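You operate a simulated robot arm through the tools that you are given. There is no shell and no other tool. Be economical: measure what you need, move in short steps, check, and stop when the job is done.

The job below is to be done with a simulated two-armed robot. You get a single attempt, and the scene is never put back.

## Task
Number the two cable joints by the marker: red 2, black 4.
Fine: the numbers tell them apart in the test record. One stroke each on the marker's bed; the red one goes into the green tray, the black one stays on the bed.

It is judged by the outcome, as a careful person would: the job done as asked, and still so three seconds after it is handed in. It fails if anything else is knocked over, pushed out of place, dropped, spilled or broken.

## Robot
Two 6-joint arms with two-finger grippers on one trunk, on a base that drives. Base frame: it is fixed to the floor where the robot stands at the start and does not move with it; the origin is under the middle of the robot, x ahead of it, y to its left, z up; the surface under the hand at the start is at about z = 800. Readings come in mm, rad, newtons and seconds.
The left shoulder is at the start at [70, 176, 1248], the right one opposite. With the tool pointing down near the work surface each hand reaches from about 440 to 780 mm from the robot's upright axis, wherever it stands, measured 20 degrees to its own side. Places, roughly: bed of the marker dispenser [600, 0, 800]; cable joint (7x3x3 cm) [-1100, 1000, 900]; green tray [0, -700, 800]; marker lever [600, -100, 900]. Payload 2.45 kg a hand.
The TCP of each hand is the grasp point between the finger pads, 26 mm short of the fingertips. In the tool frame z runs along the fingers and y along their closing line. The gripper opens to 96 mm. The gripper's body begins 69 mm behind the TCP.
Orientation is that of the tool frame in the base frame, as [roll, pitch, yaw] about the fixed x, y, z axes, in that order (R = Rz(yaw) Ry(pitch) Rx(roll)). With the fingers straight down and closing along the base's y, the tool's x points along the base's -x, its y along +y and its z along -z.

## Interface
- The arms move only by the tool drive_tool. It takes "left_commands", "right_commands" or both (then of equal length, played together; a hand with none holds still); each is a list of rows, each a list of 7 numbers: the shift along the tool's x, y, z in units of 40 mm (1.0 is 40 mm), then the turn, a rotation vector about the tool's x, y, z in units of 8 degrees (1.0 is 8 degrees), then the gripper command, from -1 (shut) to 1 (fully open), values between in proportion. In form: [[x, y, z, ax, ay, az, fingers], ...]. A call has 1 to 8 rows; each row shifts and turns the commanded pose from where the row before left it, along the tool's axes as they then stand. A call with a number of a shift or a turn outside -1 to 1 is refused whole. Rows are played at 5 a second. More than 50 mm and 0.15 rad between two rows, or a gripper value outside its range, and nothing of the call is played. A pose out of reach is approached as far as the arm can. The call stops where the force on the tool passes 40 N (or 10 N more than at its start, if that is more) or the arm is blocked; 0.2 s more then pass. Each finger halts on what it meets, pressing with about 20 N; the grip force reading is that of the motor and also rises with nothing between the fingers. The clock runs only during rows and for 0.2 s after the last one: add rows that do not move to give the fingers time. It gives the time, the measured TCP pose, the force on the tool (base axes), the opening and the grip force at its end, in the units of the frame above (readings bear some noise), with the torque about the TCP (base axes, N m) and any sound that the robot's microphone picked up.
- Cameras (640 x 400 px; columns grow to the right, rows downward): "scene" is now at [120, -41.6, 1555.5]; the picture's right is [-0.53, -0.85, 0.00], its down [-0.58, 0.37, -0.72] and it looks along [0.61, -0.38, -0.69] (base axes); focal length 249 px, centre (320, 200). "left" rides on the left gripper at [82, -3, -98] in its tool frame; the picture's right is [0.04, 1.00, 0.00], its down [-0.73, 0.03, -0.68] and it looks along [-0.68, 0.03, 0.73] (tool axes); focal length 256 px, centre (320, 200). "right" rides on the right gripper at [82, 3, -98] in its tool frame; the picture's right is [-0.04, 1.00, 0.00], its down [-0.73, -0.03, -0.68] and it looks along [-0.68, -0.03, 0.73] (tool axes); focal length 256 px, centre (320, 200). There is no depth. A picture from a camera that has moved, and an enlarged one, comes with that camera's place and axes in the base frame and with its lens.
- grab_frame(camera): a new picture of that camera. It takes no simulated time.
- move_column(by): slides the trunk up (or, below 0, down) by that many mm; the arms and the scene camera ride with it, the base frame stays. It gives what a move gives, with no picture.
- base_move(legs): drives the robot by 1 to 6 legs, each [ahead, left, turn to the left] in mm, mm and rad, along the robot's own axes; the way and the turn of a leg run together, so that a leg with both is an arc; at most 1500 mm and 3.142 rad a leg. The arms and the cameras ride along, it lands a little off, and it stops where it bumps. It gives what a move gives.
- head_to(pan, tilt): turns the head with the scene camera to pan (to the left, within 1.501 rad either way) and tilt (down, from -0.506 to 1.204), counted from straight ahead of the robot. It gives what a move gives.
- close_up(camera, box): a new picture of the part [left, top, right, bottom] of that camera's present view, enlarged. It takes no simulated time.
- close_job(): hands the job in; it is judged then, once.

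Work in short steps. Places have to be worked out from the pictures, the camera data and where the tool is seen: move nearer, look again, correct. Check each grasp and each placing, and mend what went wrong. You have 120 turns and 88 pictures in all, those below and enlarged ones among them. Open the grippers and draw the arms clear of the work before you hand the job in, unless the task says otherwise; then end with one line.

The tools are called after "Request:" by a JSON object that holds its "method" and its "body". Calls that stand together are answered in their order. drive_tool: Moves the arms, as the interface text tells. Its arguments: {"type":"object","properties":{"left_commands":{"type":"array","items":{"type":"array","items":{"type":"number"}}},"right_commands":{"type":"array","items":{"type":"array","items":{"type":"number"}}}},"required":[]} The other tools are called the same way: move_column (by) slides the trunk up or down; base_move (legs) drives the base; head_to (pan, tilt) turns the head that bears the scene camera; grab_frame (camera) takes a picture; close_up (camera, box) takes an enlarged picture of a part of a camera's view; close_job () hands the job in.

At the start:

```text
clock: 0.0
left_tcp_pos: [644.4, 30.8, 1349.0]
left_ee_rot: [-3.14, 0.0, 3.14]
left_force: [0.9, 0.0, 0.1]
left_ft_torque: [-0.03, 0.01, 0.0]
left_gripper_width: 96.2
left_gripper_force: 0.0
right_tcp_pos: [520.9, -378.2, 1261.8]
right_ee_rot: [3.14, 0.0, 3.141]
right_force: [-0.2, -1.1, 0.5]
right_ft_torque: [0.02, 0.01, 0.03]
right_gripper_width: 96.1
right_gripper_force: 0.0
trunk travel left (down, up): [-732.0, 108.0]
robot x, y, heading: [-1.2, -1.5, -0.0]
head pan, tilt: [-0.56, 0.763]
```

scene: 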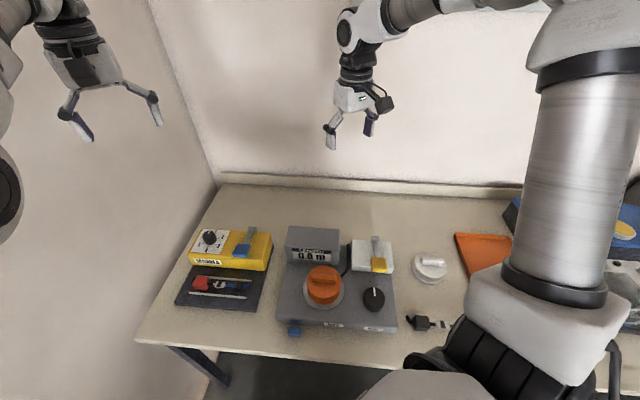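
right: 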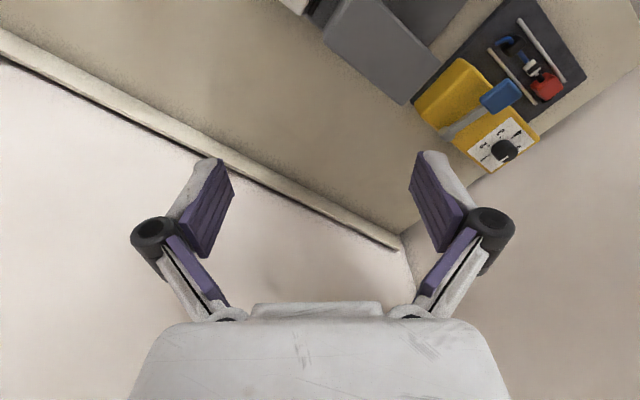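
left: 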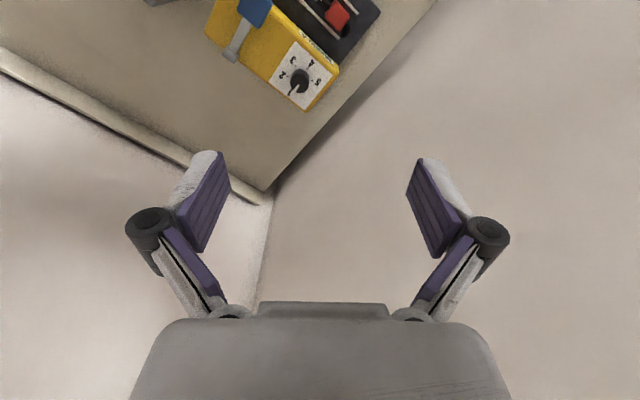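

I start by looking closer at the marker and the other things on the table.

Request:
{"method": "close_up", "body": {"camera": "scene", "box": [160, 200, 420, 362]}}

Request:
{"method": "close_up", "body": {"camera": "left", "box": [140, 0, 440, 188]}}

Request:
{"method": "head_to", "body": {"pan": -1.4, "tilt": 0.7}}

```text
2.46 times, centred on (290, 281) of scene
camera zoom: at [120.0, -41.6, 1555.5], right [-0.53, -0.85, 0.0], down [-0.58, 0.37, -0.72], along [0.61, -0.38, -0.69], focal length 612 px, centre (394, 1)
```

zoom: 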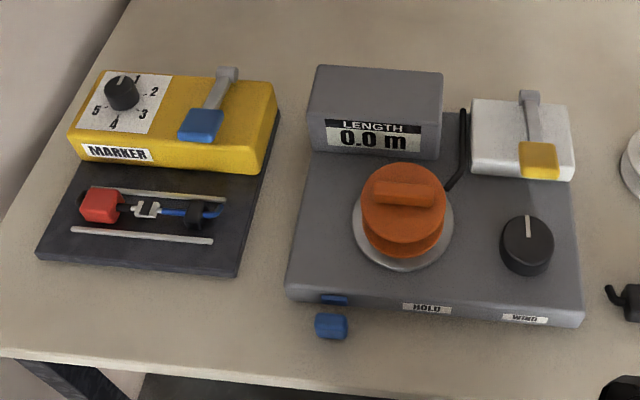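

```text
2.13 times, centred on (290, 94) of left
camera zoom: at [560.6, 27.3, 1447.7], right [-0.04, 1.0, 0.0], down [0.73, 0.03, 0.68], along [0.68, 0.03, -0.73], focal length 545 px, centre (384, 426)
```

zoom: 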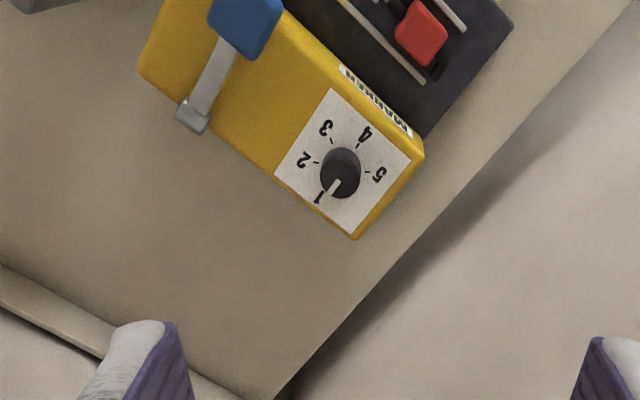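

```text
clock: 1.2
left_tcp_pos: [643.8, 30.8, 1348.1]
left_ee_rot: [-3.141, -0.001, -3.14]
left_force: [-0.2, 0.0, 0.2]
left_ft_torque: [0.02, -0.01, 0.01]
left_gripper_width: 96.0
left_gripper_force: 0.1
right_tcp_pos: [520.1, -378.3, 1260.7]
right_ee_rot: [-3.141, -0.001, -3.141]
right_force: [0.4, 0.3, 0.2]
right_ft_torque: [-0.01, 0.0, 0.03]
right_gripper_width: 95.8
right_gripper_force: 0.1
trunk travel left (down, up): [-732.0, 108.0]
robot x, y, heading: [-2.9, -3.1, 0.002]
head pan, tilt: [-1.4, 0.7]
```

The marker is yellow with a 1–5 dial and a blue lever; something already lies on its bed. I look around for the rest.

Request:
{"method": "grab_frame", "body": {"camera": "scene"}}

Request:
{"method": "head_to", "body": {"pan": 1.5, "tilt": 0.5}}

Request:
{"method": "grab_frame", "body": {"camera": "scene"}}

```text
82 pictures are left
camera scene: at [64.8, -81.4, 1560.7], right [-0.99, -0.17, 0.0], down [-0.11, 0.63, -0.76], along [0.13, -0.75, -0.64], focal length 249 px, centre (320, 200)
```

scene: 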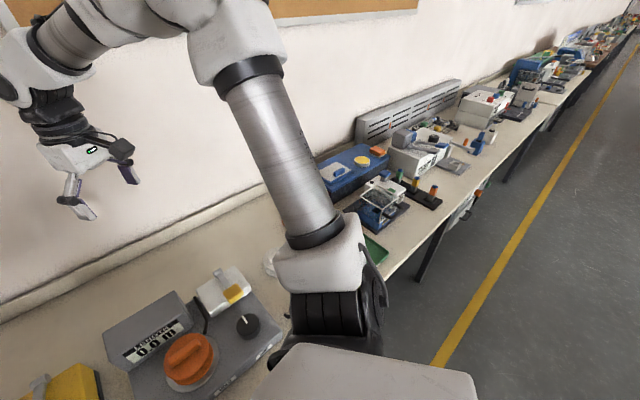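

```text
clock: 3.7
left_tcp_pos: [643.9, 30.4, 1348.3]
left_ee_rot: [-3.14, -0.002, -3.141]
left_force: [-0.2, -0.9, 0.2]
left_ft_torque: [-0.01, -0.02, -0.02]
left_gripper_width: 95.9
left_gripper_force: 0.0
right_tcp_pos: [521.2, -379.5, 1261.1]
right_ee_rot: [-3.14, 0.001, -3.14]
right_force: [-0.3, 0.0, 0.0]
right_ft_torque: [0.03, -0.03, -0.01]
right_gripper_width: 96.0
right_gripper_force: 0.0
trunk travel left (down, up): [-732.0, 108.0]
robot x, y, heading: [-0.6, 2.9, -0.001]
head pan, tilt: [1.499, 0.499]
```

```text
81 pictures are left
camera scene: at [56.9, 93.0, 1578.4], right [1.0, -0.07, 0.0], down [-0.03, -0.48, -0.88], along [0.06, 0.88, -0.48], focal length 249 px, centre (320, 200)
```

scene: 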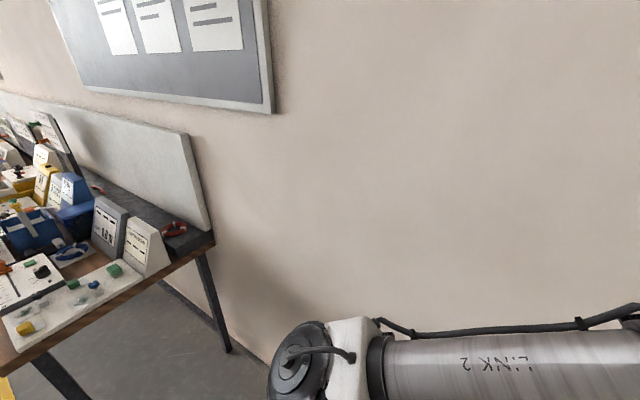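

I zoom into the bed and the left-behind bench to identify the joints.

Request:
{"method": "close_up", "body": {"camera": "scene", "box": [0, 90, 230, 340]}}

Request:
{"method": "head_to", "body": {"pan": -0.5, "tilt": 0.9}}

Request:
{"method": "grab_frame", "body": {"camera": "scene"}}

```text
1.60 times, centred on (115, 215) of scene
camera zoom: at [56.9, 93.0, 1578.4], right [1.0, -0.07, 0.0], down [-0.03, -0.48, -0.88], along [0.06, 0.88, -0.48], focal length 398 px, centre (648, 176)
```

zoom: 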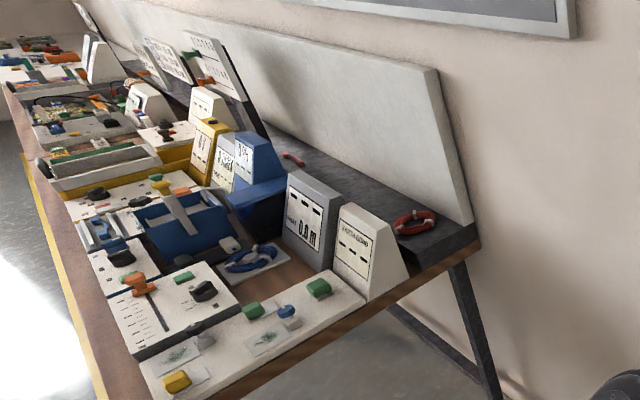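

```text
clock: 5.6
left_tcp_pos: [642.3, 30.6, 1348.6]
left_ee_rot: [3.141, -0.002, 3.141]
left_force: [-0.4, -0.4, 1.2]
left_ft_torque: [-0.01, -0.01, -0.03]
left_gripper_width: 96.0
left_gripper_force: 0.1
right_tcp_pos: [521.7, -379.3, 1260.9]
right_ee_rot: [-3.14, -0.001, 3.14]
right_force: [1.8, 0.2, -0.3]
right_ft_torque: [-0.02, -0.02, -0.02]
right_gripper_width: 96.0
right_gripper_force: 0.0
trunk travel left (down, up): [-732.0, 108.0]
robot x, y, heading: [1.9, -0.2, 0.004]
head pan, tilt: [-0.499, 0.901]
```

```text
79 pictures are left
camera scene: at [116.6, -33.8, 1544.6], right [-0.48, -0.88, 0.0], down [-0.69, 0.37, -0.62], along [0.55, -0.3, -0.78], focal length 249 px, centre (320, 200)
```

scene: 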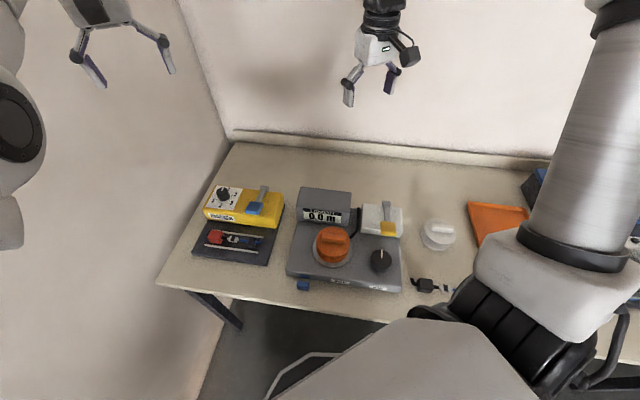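

The black item at about (425,285) looks like a joint of the same form as the red one on the bed. I zoom in on both.

Request:
{"method": "close_up", "body": {"camera": "scene", "box": [390, 180, 550, 330]}}

Request:
{"method": "close_up", "body": {"camera": "scene", "box": [180, 175, 300, 275]}}

```text
2.67 times, centred on (470, 255) of scene
camera zoom: at [116.6, -33.8, 1544.6], right [-0.48, -0.88, 0.0], down [-0.69, 0.37, -0.62], along [0.55, -0.3, -0.78], focal length 663 px, centre (-80, 53)
```

zoom: 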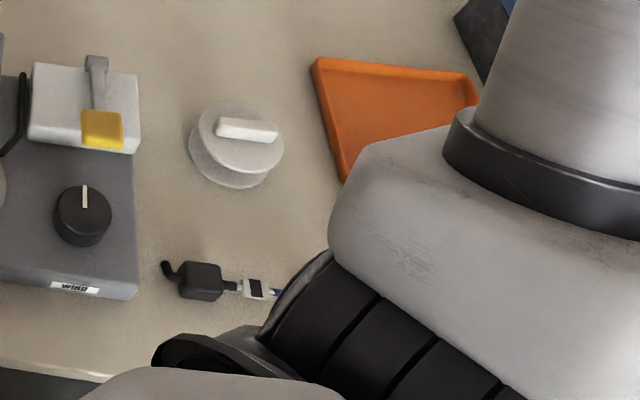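

```text
4.00 times, centred on (240, 225) of scene
camera zoom: at [116.6, -33.8, 1544.6], right [-0.48, -0.88, 0.0], down [-0.69, 0.37, -0.62], along [0.55, -0.3, -0.78], focal length 995 px, centre (640, 100)
```

zoom: 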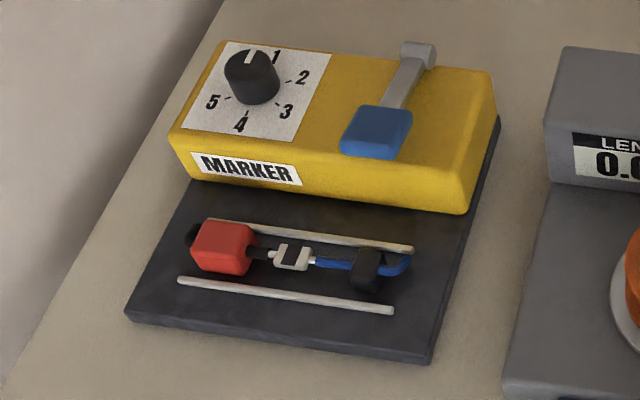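

Both a red and a black joint lie on this table, but the rough place named for a joint is behind me to the left. I turn left a bit and look there before deciding.

Request:
{"method": "base_move", "body": {"legs": [[0, 0, 1.0]]}}

Request:
{"method": "head_to", "body": {"pan": 1.45, "tilt": 0.45}}

Request:
{"method": "grab_frame", "body": {"camera": "scene"}}

```text
clock: 7.5
left_tcp_pos: [547.8, 310.8, 1351.4]
left_ee_rot: [3.138, -0.001, -2.67]
left_force: [-14.6, -27.2, 1.2]
left_ft_torque: [2.52, -1.71, -0.46]
left_gripper_width: 96.0
left_gripper_force: 0.0
right_tcp_pos: [631.9, -98.0, 1262.7]
right_ee_rot: [3.138, 0.006, -2.653]
right_force: [-0.6, 0.1, 0.5]
right_ft_torque: [-0.05, -0.06, 0.0]
right_gripper_width: 96.0
right_gripper_force: 0.0
trunk travel left (down, up): [-732.0, 108.0]
robot x, y, heading: [-1.8, -0.7, 0.489]
head pan, tilt: [-0.499, 0.901]
stopped in leg 1: the force on the tool passed its limit at 98 N (the readings are from after the stop); the commanded pose is now the measured one
```

```text
clock: 9.4
left_tcp_pos: [549.0, 311.4, 1352.0]
left_ee_rot: [3.135, -0.001, -2.665]
left_force: [-17.2, -34.8, -1.4]
left_ft_torque: [3.03, -1.43, -0.6]
left_gripper_width: 96.0
left_gripper_force: 0.1
right_tcp_pos: [632.7, -98.8, 1263.5]
right_ee_rot: [3.137, 0.008, -2.651]
right_force: [0.1, 0.3, 0.5]
right_ft_torque: [-0.02, 0.01, 0.02]
right_gripper_width: 96.2
right_gripper_force: 0.1
trunk travel left (down, up): [-732.0, 108.0]
robot x, y, heading: [-1.3, -2.4, 0.485]
head pan, tilt: [1.45, 0.45]
```

```text
76 pictures are left
camera scene: at [5.3, 99.3, 1583.7], right [0.93, 0.36, 0.01], down [0.16, -0.4, -0.9], along [-0.32, 0.84, -0.43], focal length 249 px, centre (320, 200)
```

scene: 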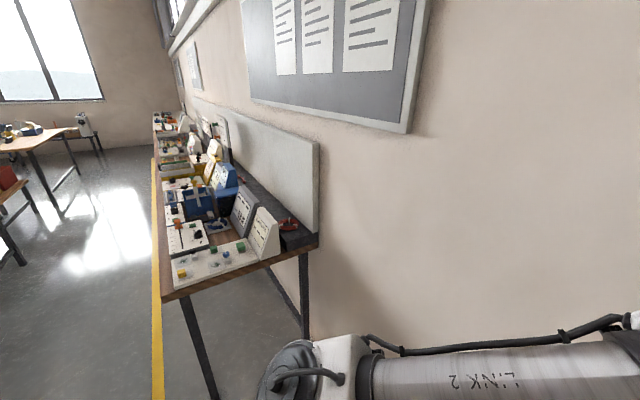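

The left hand touched the side wall; I turn back off it, and zoom in on the far bench.

Request:
{"method": "close_up", "body": {"camera": "scene", "box": [150, 160, 330, 290]}}

Request:
{"method": "base_move", "body": {"legs": [[0, 0, -0.485]]}}

```text
3.08 times, centred on (240, 225) of scene
camera zoom: at [5.3, 99.3, 1583.7], right [0.93, 0.36, 0.01], down [0.16, -0.4, -0.9], along [-0.32, 0.84, -0.43], focal length 766 px, centre (566, 123)
```

zoom: 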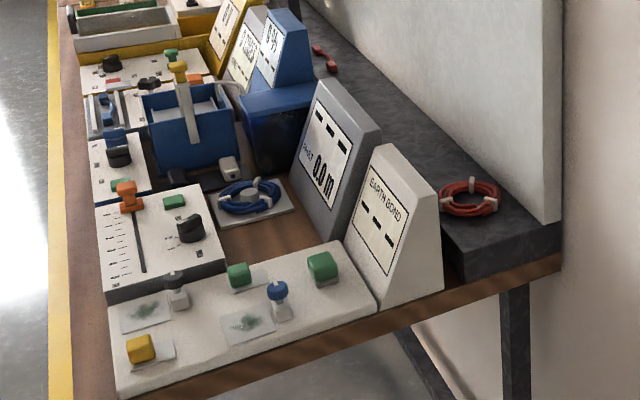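

```text
clock: 11.2
left_tcp_pos: [640.4, 34.7, 1346.2]
left_ee_rot: [-3.141, -0.01, -3.141]
left_force: [-0.9, 0.7, 0.1]
left_ft_torque: [0.0, 0.0, -0.02]
left_gripper_width: 96.0
left_gripper_force: 0.1
right_tcp_pos: [527.3, -371.8, 1260.5]
right_ee_rot: [3.141, -0.002, -3.127]
right_force: [-0.1, 0.8, 0.7]
right_ft_torque: [0.03, -0.01, -0.04]
right_gripper_width: 96.3
right_gripper_force: 0.1
trunk travel left (down, up): [-732.0, 108.0]
robot x, y, heading: [1.6, -1.3, 0.015]
head pan, tilt: [1.45, 0.45]
```

I back off along the free aisle to see the far bench squarely before committing.

Request:
{"method": "base_move", "body": {"legs": [[-900, 0, 0]]}}

Request:
{"method": "head_to", "body": {"pan": 1.45, "tilt": 0.6}}

Request:
{"method": "grab_frame", "body": {"camera": "scene"}}

```text
clock: 15.9
left_tcp_pos: [-258.6, 17.7, 1346.4]
left_ee_rot: [3.139, -0.009, 3.131]
left_force: [0.7, 0.4, -0.1]
left_ft_torque: [0.0, 0.02, 0.0]
left_gripper_width: 96.1
left_gripper_force: 0.1
right_tcp_pos: [-377.4, -385.0, 1259.5]
right_ee_rot: [3.141, 0.001, -3.137]
right_force: [0.1, 0.8, 0.3]
right_ft_torque: [-0.01, 0.01, 0.0]
right_gripper_width: 95.9
right_gripper_force: 0.0
trunk travel left (down, up): [-732.0, 108.0]
robot x, y, heading: [-901.1, -6.5, -0.0]
head pan, tilt: [1.45, 0.45]
```

```text
clock: 16.6
left_tcp_pos: [-259.4, 17.2, 1345.9]
left_ee_rot: [3.139, -0.008, 3.131]
left_force: [-0.9, 0.0, 0.2]
left_ft_torque: [0.0, 0.01, 0.0]
left_gripper_width: 96.1
left_gripper_force: 0.1
right_tcp_pos: [-378.8, -385.9, 1260.4]
right_ee_rot: [-3.141, 0.0, -3.138]
right_force: [0.4, 0.0, -0.7]
right_ft_torque: [0.0, -0.01, 0.0]
right_gripper_width: 96.1
right_gripper_force: 0.0
trunk travel left (down, up): [-732.0, 108.0]
robot x, y, heading: [-896.4, -10.4, 0.002]
head pan, tilt: [1.45, 0.6]
```

```text
74 pictures are left
camera scene: at [-838.9, 82.2, 1569.4], right [0.99, -0.12, 0.0], down [-0.07, -0.56, -0.83], along [0.1, 0.82, -0.56], focal length 249 px, centre (320, 200)
```

scene: 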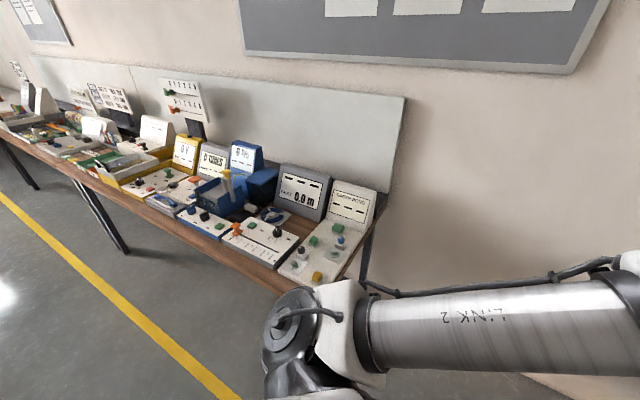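

Request:
{"method": "close_up", "body": {"camera": "scene", "box": [160, 130, 290, 260]}}

Request:
{"method": "close_up", "body": {"camera": "scene", "box": [230, 150, 380, 290]}}

```text
3.08 times, centred on (225, 195) of scene
camera zoom: at [-838.9, 82.2, 1569.4], right [0.99, -0.12, 0.0], down [-0.07, -0.56, -0.83], along [0.1, 0.82, -0.56], focal length 766 px, centre (612, 215)
```

zoom: 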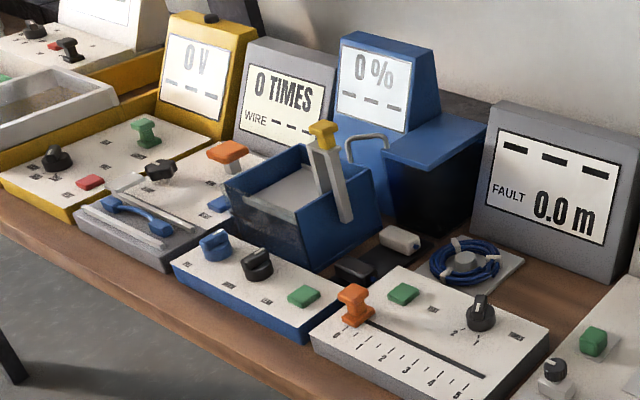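

```text
2.86 times, centred on (305, 220) of scene
camera zoom: at [-838.9, 82.2, 1569.4], right [0.99, -0.12, 0.0], down [-0.07, -0.56, -0.83], along [0.1, 0.82, -0.56], focal length 711 px, centre (363, 143)
```

zoom: 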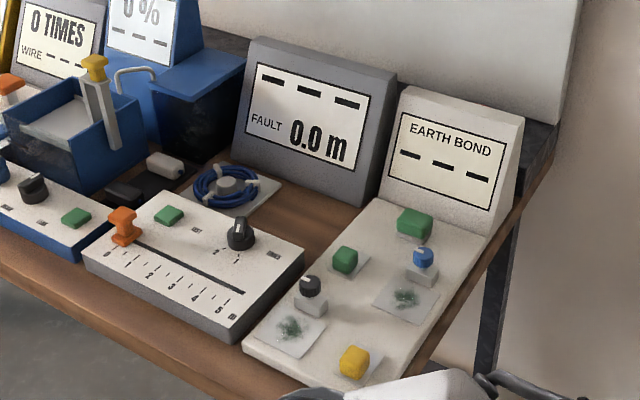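

Request:
{"method": "close_up", "body": {"camera": "scene", "box": [220, 190, 275, 225]}}

Request:
{"method": "close_up", "body": {"camera": "scene", "box": [0, 80, 160, 210]}}

```text
11.43 times, centred on (248, 208) of scene
camera zoom: at [-838.9, 82.2, 1569.4], right [0.99, -0.12, 0.0], down [-0.07, -0.56, -0.83], along [0.1, 0.82, -0.56], focal length 2843 px, centre (1149, 114)
```

zoom: 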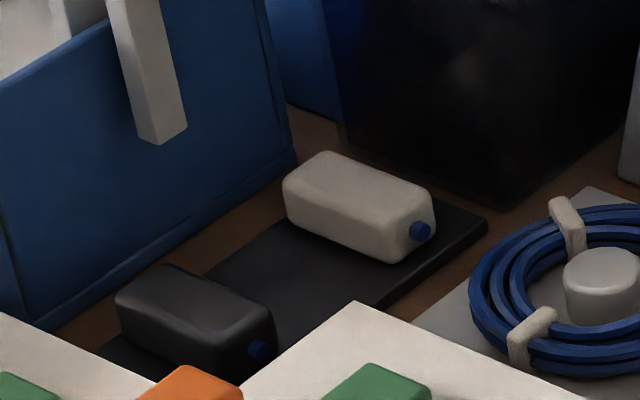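

```text
3.08 times, centred on (80, 145) of scene
camera zoom: at [-838.9, 82.2, 1569.4], right [0.99, -0.12, 0.0], down [-0.07, -0.56, -0.83], along [0.1, 0.82, -0.56], focal length 766 px, centre (1058, 369)
```

zoom: 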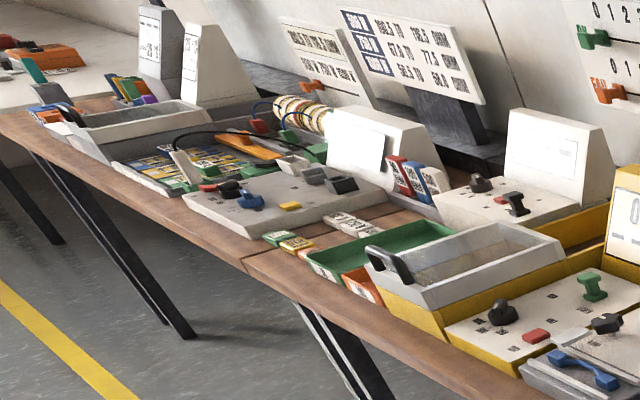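

The far bench holds only a pale and a black block; the red joint on the bed and the black one at the marker's table are the pair asked for. The table is turned about -0.57 rad relative to my heading, so I drive back and face it squarely.

Request:
{"method": "base_move", "body": {"legs": [[850, 0, 0], [0, 0, -0.571]]}}

Request:
{"method": "head_to", "body": {"pan": 0.0, "tilt": 0.9}}

Request:
{"method": "grab_frame", "body": {"camera": "scene"}}

```text
clock: 22.8
left_tcp_pos: [518.3, -352.9, 1347.4]
left_ee_rot: [3.141, -0.008, 2.535]
left_force: [-0.7, -0.1, 0.2]
left_ft_torque: [-0.01, -0.02, 0.0]
left_gripper_width: 96.3
left_gripper_force: 0.0
right_tcp_pos: [193.1, -618.5, 1261.0]
right_ee_rot: [-3.141, 0.0, 2.548]
right_force: [0.1, -0.3, 0.7]
right_ft_torque: [0.03, -0.01, -0.03]
right_gripper_width: 95.8
right_gripper_force: 0.1
trunk travel left (down, up): [-732.0, 108.0]
robot x, y, heading: [-25.7, -13.7, -0.594]
head pan, tilt: [1.45, 0.6]
```

```text
clock: 24.4
left_tcp_pos: [517.7, -353.3, 1346.4]
left_ee_rot: [3.138, -0.009, 2.536]
left_force: [0.0, 0.4, 1.2]
left_ft_torque: [0.0, 0.01, -0.02]
left_gripper_width: 95.9
left_gripper_force: 0.0
right_tcp_pos: [192.8, -620.6, 1259.8]
right_ee_rot: [3.141, -0.001, 2.547]
right_force: [-0.9, 1.6, 0.3]
right_ft_torque: [0.0, 0.01, 0.0]
right_gripper_width: 95.8
right_gripper_force: 0.1
trunk travel left (down, up): [-732.0, 108.0]
robot x, y, heading: [-26.2, -12.6, -0.589]
head pan, tilt: [0.0, 0.901]
```

```text
69 pictures are left
camera scene: at [77.4, -82.7, 1544.6], right [-0.56, -0.83, 0.0], down [-0.65, 0.44, -0.62], along [0.52, -0.35, -0.78], focal length 249 px, centre (320, 200)
```

scene: 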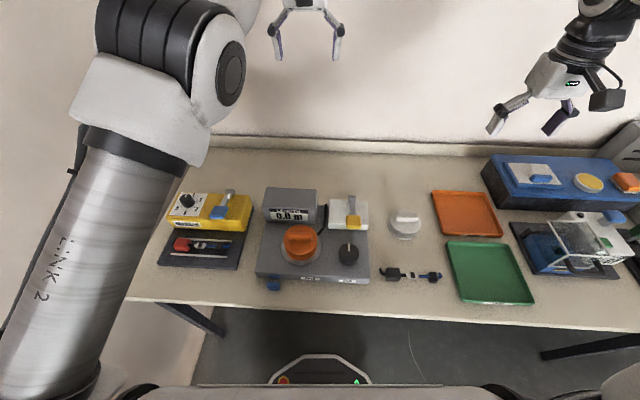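

The whole table is in view now. I zoom in on the black joint and tray.

Request:
{"method": "close_up", "body": {"camera": "scene", "box": [370, 250, 450, 300]}}

Request:
{"method": "close_up", "body": {"camera": "scene", "box": [150, 180, 260, 275]}}

```text
8.00 times, centred on (410, 275) of scene
camera zoom: at [77.4, -82.7, 1544.6], right [-0.56, -0.83, 0.0], down [-0.65, 0.44, -0.62], along [0.52, -0.35, -0.78], focal length 1990 px, centre (-400, -400)
```

zoom: 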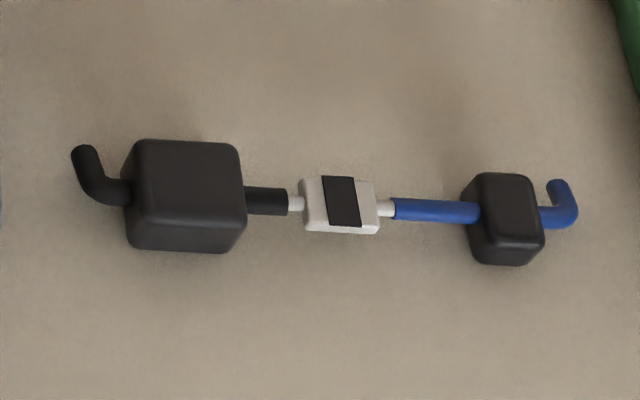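

```text
4.21 times, centred on (205, 228) of scene
camera zoom: at [77.4, -82.7, 1544.6], right [-0.56, -0.83, 0.0], down [-0.65, 0.44, -0.62], along [0.52, -0.35, -0.78], focal length 1048 px, centre (804, 84)
```

zoom: 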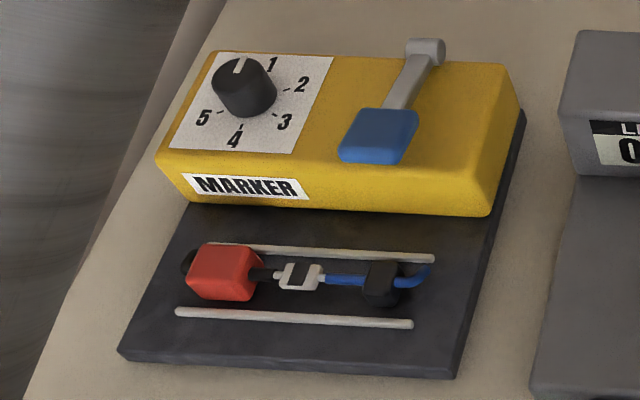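

Both joints are double-block cables of about 19 cm; in robot-local terms red is ~500 ahead/437 left, dial ~644/447, lever handle ~601/330, black ~414 ahead/217 right. I slide the base 150 mm left to work with the left hand on the marker.

Request:
{"method": "base_move", "body": {"legs": [[0, 150, 0]]}}

```text
clock: 25.7
left_tcp_pos: [598.6, -234.3, 1347.9]
left_ee_rot: [3.138, -0.009, 2.533]
left_force: [0.3, 0.3, 0.3]
left_ft_torque: [0.03, -0.04, -0.04]
left_gripper_width: 95.7
left_gripper_force: 0.0
right_tcp_pos: [272.5, -500.9, 1259.8]
right_ee_rot: [3.137, 0.0, 2.547]
right_force: [0.3, -0.3, -0.3]
right_ft_torque: [0.04, -0.02, 0.01]
right_gripper_width: 96.1
right_gripper_force: 0.1
trunk travel left (down, up): [-732.0, 108.0]
robot x, y, heading: [55.0, 105.4, -0.596]
head pan, tilt: [0.0, 0.901]
```

Left hand goes back, left and down to look at the marker from its own camera.

Request:
{"method": "drive_tool", "body": {"left_commands": [[0.594, 0.675, 0.775, 0, 0, 0, 1], [0.594, 0.675, 0.775, 0, 0, 0, 1], [0.594, 0.675, 0.775, 0, 0, 0, 1], [0.594, 0.675, 0.775, 0, 0, 0, 1], [0.594, 0.675, 0.775, 0, 0, 0, 1], [0.594, 0.675, 0.775, 0, 0, 0, 1], [0.594, 0.675, 0.775, 0, 0, 0, 1], [0.594, 0.675, 0.775, 0, 0, 0, 1]]}}

Request:
{"method": "grab_frame", "body": {"camera": "left"}}

Request:
{"method": "grab_frame", "body": {"camera": "scene"}}

```text
clock: 27.5
left_tcp_pos: [568.3, 60.0, 1100.0]
left_ee_rot: [-3.14, -0.009, 2.533]
left_force: [0.1, 0.6, 0.1]
left_ft_torque: [-0.04, 0.04, -0.01]
left_gripper_width: 95.9
left_gripper_force: 0.0
right_tcp_pos: [275.7, -497.2, 1261.8]
right_ee_rot: [-3.139, -0.001, 2.546]
right_force: [-0.2, 0.4, 0.3]
right_ft_torque: [-0.01, 0.03, 0.01]
right_gripper_width: 96.0
right_gripper_force: 0.0
trunk travel left (down, up): [-732.0, 108.0]
robot x, y, heading: [57.0, 106.6, -0.594]
head pan, tilt: [0.0, 0.901]
```

```text
66 pictures are left
camera left: at [497.4, 102.8, 1198.9], right [0.54, 0.84, 0.0], down [0.62, -0.4, 0.67], along [0.57, -0.36, -0.74], focal length 256 px, centre (320, 200)
```

left: 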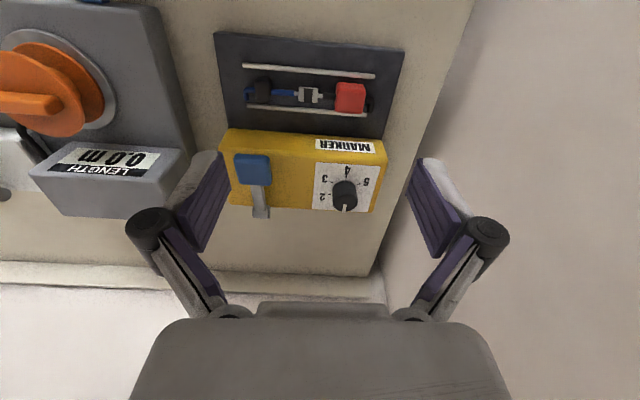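

```text
65 pictures are left
camera scene: at [162.0, 41.6, 1544.5], right [-0.56, -0.83, 0.0], down [-0.65, 0.44, -0.62], along [0.51, -0.35, -0.78], focal length 249 px, centre (320, 200)
```

scene: 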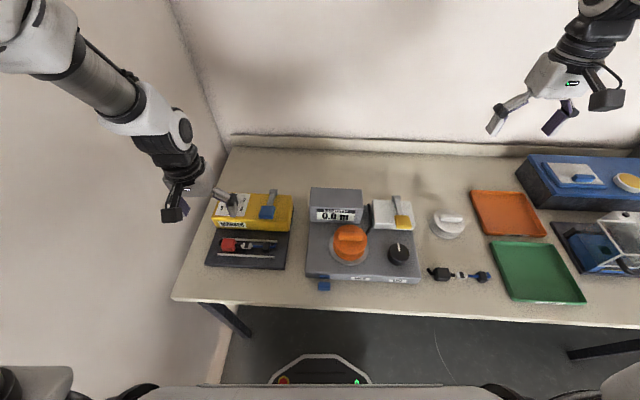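

Camera and scene agree the dial knob is near (750,-7,~890). I move closer behind it for a sharp look.

Request:
{"method": "drive_tool", "body": {"left_commands": [[-0.58, 0.29, 0.69, 0, 0, 0, 1], [-0.58, 0.29, 0.69, 0, 0, 0, 1], [-0.58, 0.29, 0.69, 0, 0, 0, 1], [-0.58, 0.29, 0.69, 0, 0, 0, 1], [0, 0, 0, 0, 0, 0, 1]]}}

Request:
{"method": "grab_frame", "body": {"camera": "left"}}

```text
clock: 28.7
left_tcp_pos: [664.9, 42.7, 988.7]
left_ee_rot: [3.14, -0.007, 2.532]
left_force: [-0.3, 0.2, 0.6]
left_ft_torque: [-0.01, -0.02, 0.01]
left_gripper_width: 96.0
left_gripper_force: 0.1
right_tcp_pos: [274.1, -498.0, 1260.6]
right_ee_rot: [-3.141, 0.0, 2.547]
right_force: [0.4, 0.1, 0.6]
right_ft_torque: [-0.01, -0.05, -0.02]
right_gripper_width: 95.9
right_gripper_force: 0.0
trunk travel left (down, up): [-732.0, 108.0]
robot x, y, heading: [54.4, 106.2, -0.601]
head pan, tilt: [0.0, 0.901]
```

```text
64 pictures are left
camera left: at [596.2, 84.8, 1089.0], right [0.54, 0.84, 0.0], down [0.62, -0.4, 0.67], along [0.57, -0.36, -0.74], focal length 256 px, centre (320, 200)
```

left: 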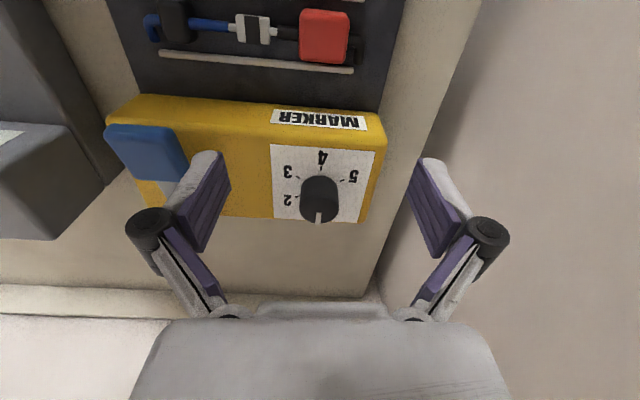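

The knob is dead ahead of the left hand; I shift 72 mm forward at the same height so the two views fix its height.

Request:
{"method": "drive_tool", "body": {"left_commands": [[-0.9, 0, 0, 0, 0, 0, 1], [-0.9, 0, 0, 0, 0, 0, 1], [0, 0, 0, 0, 0, 0, 1]]}}

Request:
{"method": "grab_frame", "body": {"camera": "left"}}

```text
clock: 29.5
left_tcp_pos: [724.9, -0.5, 986.8]
left_ee_rot: [-3.141, -0.006, 2.534]
left_force: [0.4, -1.1, -0.4]
left_ft_torque: [0.01, 0.0, -0.03]
left_gripper_width: 96.0
left_gripper_force: 0.0
right_tcp_pos: [273.0, -497.1, 1260.1]
right_ee_rot: [-3.141, 0.001, 2.546]
right_force: [-0.4, 0.7, 1.1]
right_ft_torque: [0.0, -0.03, 0.03]
right_gripper_width: 96.1
right_gripper_force: 0.2
trunk travel left (down, up): [-732.0, 108.0]
robot x, y, heading: [54.1, 111.4, -0.594]
head pan, tilt: [0.0, 0.901]
```

```text
63 pictures are left
camera left: at [655.1, 42.6, 1087.3], right [0.54, 0.84, 0.0], down [0.62, -0.4, 0.67], along [0.57, -0.36, -0.74], focal length 256 px, centre (320, 200)
```

left: 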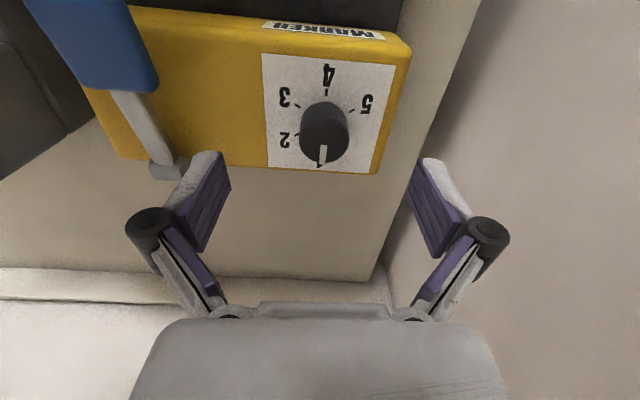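

Knob: centre ≈ (744,-10), top z ≈ 901, ~39 mm wide; numbers are 60° apart clockwise. I centre above it and go down around it, still open.

Request:
{"method": "drive_tool", "body": {"left_commands": [[-0.52, 0.08, 0, 0, 0, 0, 1], [0, 0, 0.8, 0, 0, 0, 1], [0, 0, 0.7, 0, 0, 0, 1], [0, 0, 0, 0, 0, 0, 1]]}}

Request:
{"method": "grab_frame", "body": {"camera": "left"}}

```text
clock: 30.5
left_tcp_pos: [744.6, -8.2, 926.6]
left_ee_rot: [3.139, -0.007, 2.532]
left_force: [1.0, -0.4, 0.8]
left_ft_torque: [0.04, -0.02, 0.0]
left_gripper_width: 95.9
left_gripper_force: 0.1
right_tcp_pos: [273.7, -498.9, 1261.4]
right_ee_rot: [3.138, 0.001, 2.546]
right_force: [-0.5, 0.6, -0.2]
right_ft_torque: [0.02, 0.01, 0.0]
right_gripper_width: 95.9
right_gripper_force: 0.1
trunk travel left (down, up): [-732.0, 108.0]
robot x, y, heading: [56.8, 108.1, -0.596]
head pan, tilt: [0.0, 0.901]
```

```text
62 pictures are left
camera left: at [675.3, 34.7, 1026.7], right [0.54, 0.84, 0.0], down [0.62, -0.4, 0.67], along [0.57, -0.36, -0.74], focal length 256 px, centre (320, 200)
```

left: 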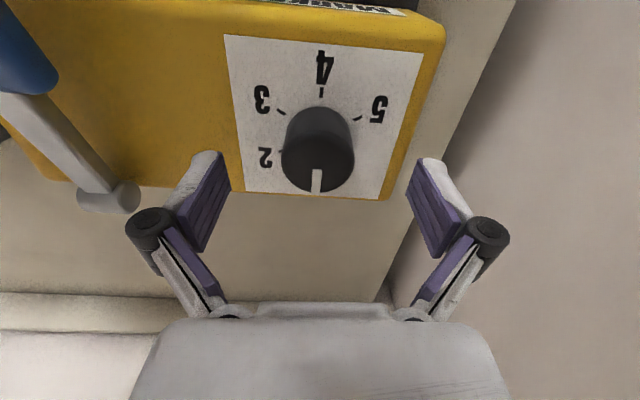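

The knob sits centred between the pads. Down 16 mm more and close.

Request:
{"method": "drive_tool", "body": {"left_commands": [[0, 0, 0.42, 0, 0, 0, 1], [0, 0, 0, 0, 0, 0, -1], [0, 0, 0, 0, 0, 0, -1], [0, 0, 0, 0, 0, 0, -1]]}}

Request:
{"method": "grab_frame", "body": {"camera": "left"}}

```text
clock: 31.5
left_tcp_pos: [745.0, -10.7, 909.6]
left_ee_rot: [3.14, -0.01, 2.534]
left_force: [-3.9, -8.7, -2.1]
left_ft_torque: [-0.82, -0.54, 0.07]
left_gripper_width: 37.4
left_gripper_force: 44.9
right_tcp_pos: [272.2, -499.4, 1261.0]
right_ee_rot: [3.138, -0.001, 2.543]
right_force: [0.8, -0.5, -0.6]
right_ft_torque: [0.0, 0.0, 0.01]
right_gripper_width: 95.9
right_gripper_force: 0.0
trunk travel left (down, up): [-732.0, 108.0]
robot x, y, heading: [55.3, 107.9, -0.599]
head pan, tilt: [0.0, 0.901]
```

```text
61 pictures are left
camera left: at [675.3, 32.9, 1011.1], right [0.54, 0.84, 0.0], down [0.62, -0.4, 0.67], along [0.57, -0.36, -0.74], focal length 256 px, centre (320, 200)
```

left: 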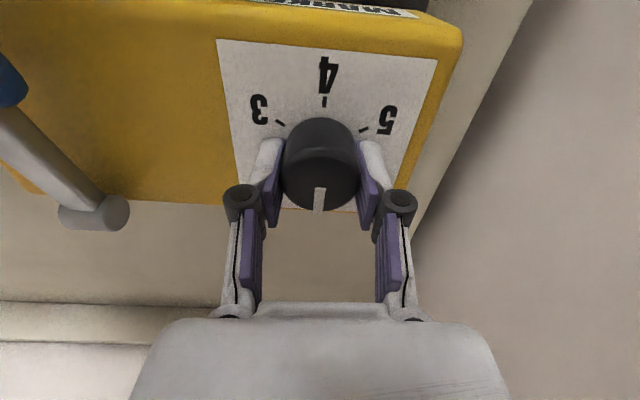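

Grip holds at 37 mm. I turn clockwise (tool +z) 60° in 8 rows.

Request:
{"method": "drive_tool", "body": {"left_commands": [[0, 0, 0, 0, 0, 0.94, -1], [0, 0, 0, 0, 0, 0.94, -1], [0, 0, 0, 0, 0, 0.94, -1], [0, 0, 0, 0, 0, 0.94, -1], [0, 0, 0, 0, 0, 0.94, -1], [0, 0, 0, 0, 0, 0.94, -1], [0, 0, 0, 0, 0, 0.94, -1], [0, 0, 0, 0, 0, 0.94, -1]]}}

Request:
{"method": "grab_frame", "body": {"camera": "left"}}

```text
clock: 33.3
left_tcp_pos: [739.6, -9.3, 911.1]
left_ee_rot: [-3.129, -0.012, 1.531]
left_force: [-10.0, -11.1, 3.9]
left_ft_torque: [-0.51, 0.79, 0.01]
left_gripper_width: 36.9
left_gripper_force: 44.9
right_tcp_pos: [270.9, -498.9, 1260.8]
right_ee_rot: [3.14, 0.002, 2.544]
right_force: [-1.1, 0.3, -0.8]
right_ft_torque: [-0.04, 0.03, 0.01]
right_gripper_width: 95.8
right_gripper_force: 0.2
trunk travel left (down, up): [-732.0, 108.0]
robot x, y, heading: [56.4, 110.6, -0.597]
head pan, tilt: [0.0, 0.901]
stopped in row 8 (left hand): the force on the tool passed its limit at 42 N (the readings are from after the stop); the commanded pose is now the measured one
```

```text
60 pictures are left
camera left: at [739.3, 70.4, 1011.5], right [1.0, 0.0, -0.01], down [0.01, -0.74, 0.67], along [-0.01, -0.67, -0.74], focal length 256 px, centre (320, 200)
```

left: 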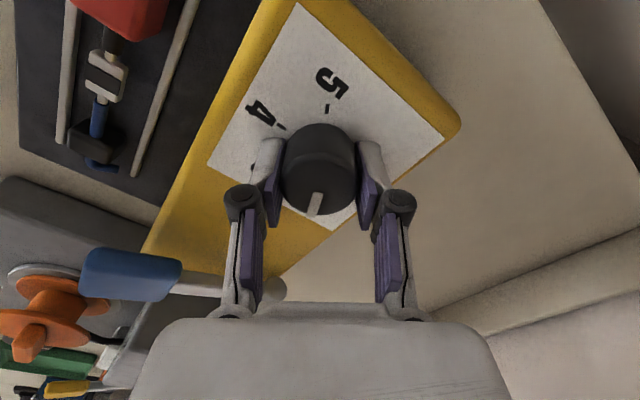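

The knob turned about 58–60° and the pointer now aims where "2" was. I open slightly, and lift off to check.

Request:
{"method": "drive_tool", "body": {"left_commands": [[0, 0, 0, 0, 0, 0, 0.25], [0, 0, 0, 0, 0, 0, 0.25], [0, 0, -0.7, 0, 0, 0, 0.25], [0, 0, -0.8, 0, 0, 0, 0.25], [0, 0, -0.8, 0, 0, 0, 0.25], [0, 0, 0, 0, 0, 0, 0.25]]}}

Request:
{"method": "grab_frame", "body": {"camera": "left"}}

```text
clock: 34.7
left_tcp_pos: [743.3, -10.8, 1000.9]
left_ee_rot: [-3.128, -0.009, 1.533]
left_force: [0.1, -0.1, 0.1]
left_ft_torque: [0.02, 0.03, 0.01]
left_gripper_width: 60.1
left_gripper_force: 0.0
right_tcp_pos: [273.9, -498.2, 1259.7]
right_ee_rot: [3.141, 0.0, 2.547]
right_force: [0.1, 0.4, 0.4]
right_ft_torque: [0.04, 0.05, 0.02]
right_gripper_width: 96.2
right_gripper_force: 0.1
trunk travel left (down, up): [-732.0, 108.0]
robot x, y, heading: [57.1, 107.0, -0.591]
head pan, tilt: [0.0, 0.901]
```

```text
59 pictures are left
camera left: at [742.6, 70.0, 1101.8], right [1.0, 0.0, -0.01], down [0.01, -0.74, 0.67], along [-0.01, -0.67, -0.74], focal length 256 px, centre (320, 200)
```

left: 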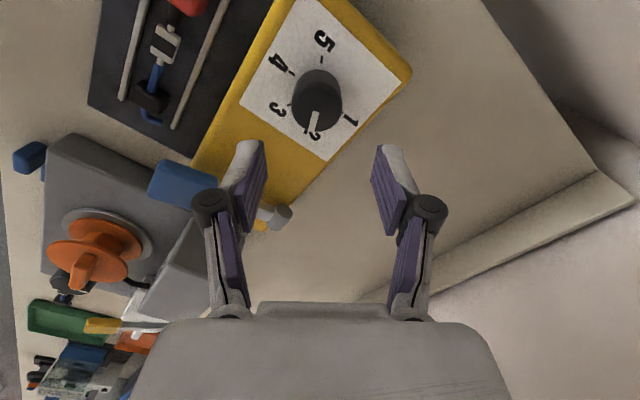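

Pointer is on 2. I turn the hand back to face the table and confirm with the scene camera.

Request:
{"method": "drive_tool", "body": {"left_commands": [[0, 0, -0.5, 0, 0, -0.98, 0.25], [0, 0, -0.5, 0, 0, -0.98, 0.25], [0, 0, 0, 0, 0, -0.98, 0.25], [0, 0, 0, 0, 0, -0.98, 0.25], [0, 0, 0, 0, 0, -0.98, 0.25], [0, 0, 0, 0, 0, -0.98, 0.25], [0, 0, 0, 0, 0, -0.98, 0.25], [0, 0, 0, 0, 0, 0, 0.25]]}}

Request:
{"method": "drive_tool", "body": {"left_commands": [[0.9, -0.75, 0, 0, 0, 0, -1], [0.9, -0.75, 0, 0, 0, 0, -1], [0.9, -0.75, 0, 0, 0, 0, -1], [0.9, -0.75, 0, 0, 0, 0, -1], [0, 0, 0, 0, 0, 0, -1]]}}

Request:
{"method": "grab_frame", "body": {"camera": "left"}}

Request:
{"method": "close_up", "body": {"camera": "scene", "box": [190, 175, 310, 280]}}

```text
clock: 36.5
left_tcp_pos: [743.4, -7.9, 1041.1]
left_ee_rot: [3.141, -0.016, 2.493]
left_force: [-0.3, 0.4, -0.2]
left_ft_torque: [-0.03, -0.02, 0.01]
left_gripper_width: 59.8
left_gripper_force: 0.2
right_tcp_pos: [274.3, -498.3, 1261.0]
right_ee_rot: [-3.14, 0.0, 2.546]
right_force: [0.4, -0.4, -0.3]
right_ft_torque: [0.04, 0.01, 0.01]
right_gripper_width: 96.1
right_gripper_force: 0.1
trunk travel left (down, up): [-732.0, 108.0]
robot x, y, heading: [55.7, 108.1, -0.593]
head pan, tilt: [0.0, 0.901]
```

```text
clock: 37.7
left_tcp_pos: [557.7, -18.7, 1043.8]
left_ee_rot: [3.142, -0.016, 2.49]
left_force: [-0.4, 0.7, 0.5]
left_ft_torque: [0.02, 0.0, 0.02]
left_gripper_width: 0.0
left_gripper_force: 20.0
right_tcp_pos: [276.3, -497.7, 1260.8]
right_ee_rot: [3.142, 0.0, 2.546]
right_force: [0.5, 0.3, 0.4]
right_ft_torque: [0.0, 0.02, -0.02]
right_gripper_width: 96.0
right_gripper_force: 0.0
trunk travel left (down, up): [-732.0, 108.0]
robot x, y, heading: [53.9, 104.9, -0.595]
head pan, tilt: [0.0, 0.901]
```

```text
58 pictures are left
camera left: at [490.6, 26.8, 1144.9], right [0.57, 0.82, 0.0], down [0.61, -0.43, 0.67], along [0.55, -0.38, -0.75], focal length 256 px, centre (320, 200)
```

left: 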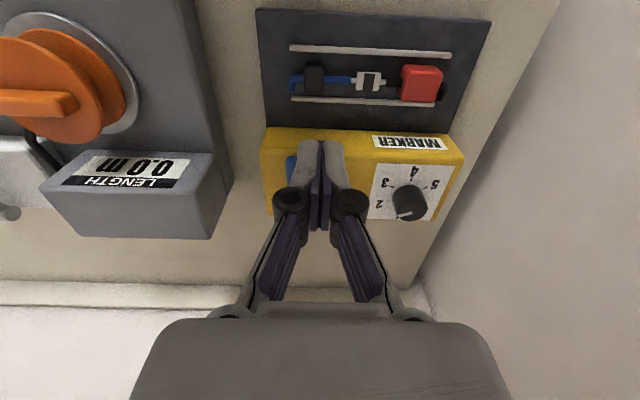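

```text
3.81 times, centred on (250, 228) of scene
camera zoom: at [160.8, 39.7, 1544.5], right [-0.56, -0.83, 0.0], down [-0.65, 0.44, -0.62], along [0.51, -0.35, -0.78], focal length 948 px, centre (587, 95)
```

zoom: 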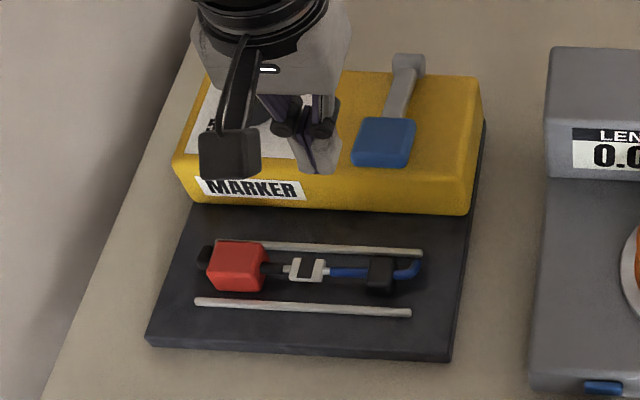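

I zoom on the dial to verify the pointer.

Request:
{"method": "close_up", "body": {"camera": "left", "box": [350, 130, 480, 235]}}

```text
3.81 times, centred on (415, 182) of left
camera zoom: at [490.6, 26.8, 1144.9], right [0.57, 0.82, 0.0], down [0.61, -0.43, 0.67], along [0.55, -0.38, -0.75], focal length 975 px, centre (-42, 267)
```

zoom: 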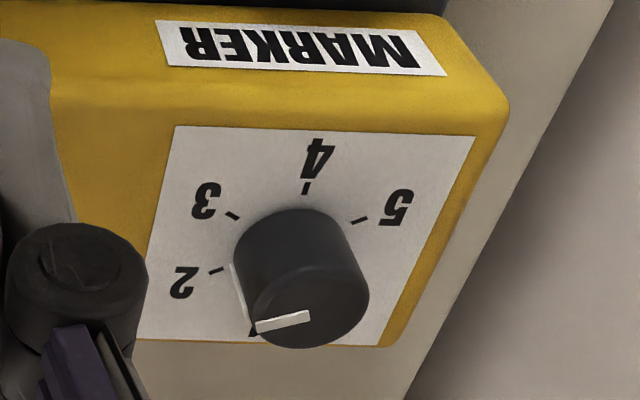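

Pointer line meets the "2" tick. The lever handle works out at about (610,-84), top z≈920; I bring the closed fingers over it.

Request:
{"method": "drive_tool", "body": {"left_commands": [[-0.675, -0.167, 0.3, 0, 0, 0, -1], [-0.675, -0.167, 0.4, 0, 0, 0, -1], [-0.675, -0.167, 0.4, 0, 0, 0, -1], [0, 0, 0, 0, 0, 0, -1]]}}

Request:
{"method": "grab_frame", "body": {"camera": "left"}}

Request:
{"method": "close_up", "body": {"camera": "scene", "box": [190, 155, 310, 260]}}

```text
clock: 38.7
left_tcp_pos: [606.5, -82.5, 997.4]
left_ee_rot: [-3.142, -0.016, 2.49]
left_force: [0.3, -0.3, 0.3]
left_ft_torque: [-0.04, -0.02, 0.0]
left_gripper_width: 0.0
left_gripper_force: 20.5
right_tcp_pos: [273.7, -499.2, 1261.5]
right_ee_rot: [3.141, 0.0, 2.545]
right_force: [-0.7, 0.4, -0.5]
right_ft_torque: [-0.02, -0.02, -0.04]
right_gripper_width: 95.8
right_gripper_force: 0.0
trunk travel left (down, up): [-732.0, 108.0]
robot x, y, heading: [54.6, 105.8, -0.591]
head pan, tilt: [0.0, 0.901]
```

```text
55 pictures are left
camera left: at [538.7, -38.0, 1098.5], right [0.57, 0.82, 0.0], down [0.61, -0.43, 0.67], along [0.55, -0.38, -0.74], focal length 256 px, centre (320, 200)
```

left: 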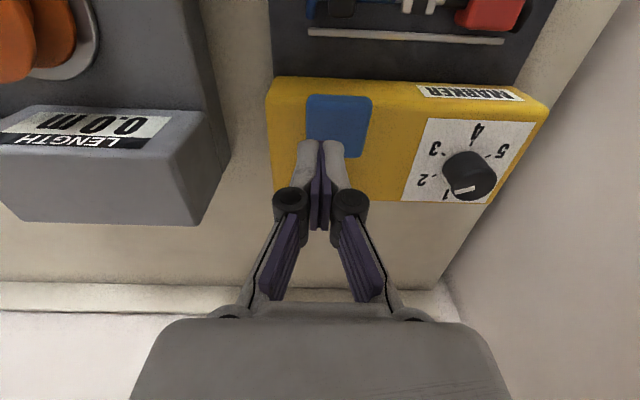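

```text
3.81 times, centred on (250, 208) of scene
camera zoom: at [158.4, 39.2, 1544.6], right [-0.56, -0.83, 0.0], down [-0.65, 0.44, -0.62], along [0.51, -0.35, -0.78], focal length 948 px, centre (587, 171)
```

zoom: 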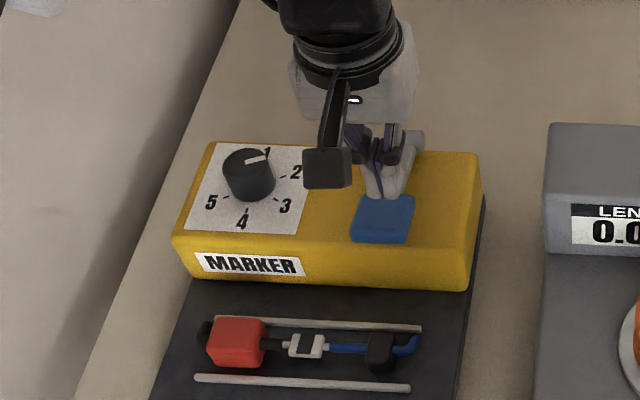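

The handle lies ~14 mm to the left of the fingertips. I correct, then press down in steps, watching force and sound.

Request:
{"method": "drive_tool", "body": {"left_commands": [[-0.05, 0.35, 0.4, 0, 0, 0, -1], [0, 0, 0.6, 0, 0, 0, -1], [0, 0, 0.25, 0, 0, 0, -1], [0, 0, 0, 0, 0, 0, -1]]}}

Request:
{"method": "grab_frame", "body": {"camera": "left"}}

```text
clock: 39.7
left_tcp_pos: [616.2, -73.1, 948.3]
left_ee_rot: [3.141, -0.016, 2.49]
left_force: [-0.4, 0.5, 3.2]
left_ft_torque: [0.05, 0.06, 0.01]
left_gripper_width: 6.1
left_gripper_force: 28.3
right_tcp_pos: [275.4, -498.6, 1261.6]
right_ee_rot: [3.141, -0.001, 2.547]
right_force: [-0.3, -0.1, 0.1]
right_ft_torque: [0.01, 0.02, 0.01]
right_gripper_width: 95.8
right_gripper_force: 0.0
trunk travel left (down, up): [-732.0, 108.0]
robot x, y, heading: [57.2, 105.8, -0.596]
head pan, tilt: [0.0, 0.901]
```

```text
53 pictures are left
camera left: at [549.3, -27.9, 1049.0], right [0.57, 0.82, 0.0], down [0.61, -0.43, 0.67], along [0.55, -0.38, -0.74], focal length 256 px, centre (320, 200)
```

left: 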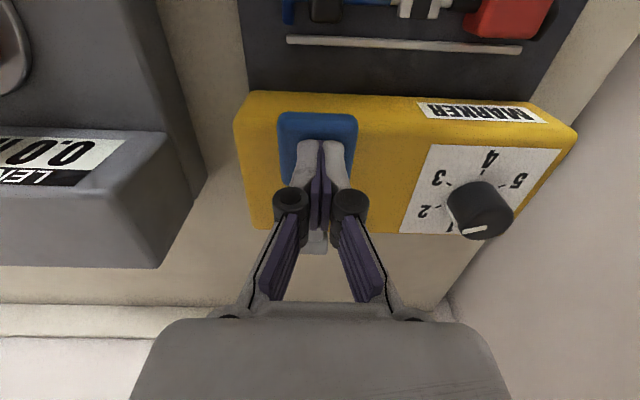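

Contact with 3 N on the handle. I press on in 8 mm steps.

Request:
{"method": "drive_tool", "body": {"left_commands": [[0, 0, 0.2, 0, 0, 0, -1], [0, 0, 0.2, 0, 0, 0, -1]]}}

Request:
{"method": "grab_frame", "body": {"camera": "left"}}

```text
clock: 40.3
left_tcp_pos: [617.3, -72.4, 932.3]
left_ee_rot: [-3.141, -0.014, 2.49]
left_force: [-2.9, 0.5, 6.5]
left_ft_torque: [-0.03, 0.02, -0.04]
left_gripper_width: 6.1
left_gripper_force: 29.4
right_tcp_pos: [272.2, -497.8, 1261.0]
right_ee_rot: [3.139, 0.001, 2.547]
right_force: [-0.5, 1.1, 0.2]
right_ft_torque: [0.05, 0.0, -0.02]
right_gripper_width: 96.1
right_gripper_force: 0.1
trunk travel left (down, up): [-732.0, 108.0]
robot x, y, heading: [49.1, 107.7, -0.595]
head pan, tilt: [0.0, 0.901]
```

```text
52 pictures are left
camera left: at [549.1, -27.0, 1033.2], right [0.57, 0.82, 0.0], down [0.61, -0.43, 0.67], along [0.55, -0.38, -0.74], focal length 256 px, centre (320, 200)
```

left: 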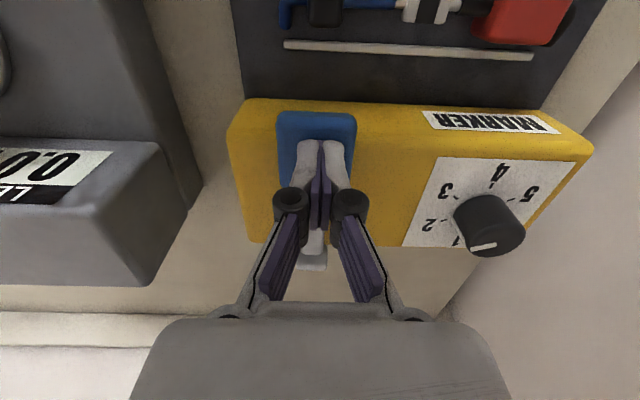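

The lever is going down with it, at 6.5 N. I continue.

Request:
{"method": "drive_tool", "body": {"left_commands": [[0, 0, 0.2, 0, 0, 0, -1], [0, 0, 0.2, 0, 0, 0, -1], [0, 0, 0.15, 0, 0, 0, -1]]}}

```text
clock: 41.1
left_tcp_pos: [616.9, -74.0, 915.1]
left_ee_rot: [-3.142, -0.004, 2.491]
left_force: [1.7, -2.8, 41.9]
left_ft_torque: [-0.35, -0.45, -0.07]
left_gripper_width: 5.9
left_gripper_force: 28.3
right_tcp_pos: [268.6, -497.6, 1262.6]
right_ee_rot: [3.141, 0.004, 2.545]
right_force: [0.1, -0.3, -0.1]
right_ft_torque: [0.0, 0.01, 0.01]
right_gripper_width: 95.9
right_gripper_force: 0.0
trunk travel left (down, up): [-732.0, 108.0]
robot x, y, heading: [54.5, 108.6, -0.594]
head pan, tilt: [0.0, 0.901]
```

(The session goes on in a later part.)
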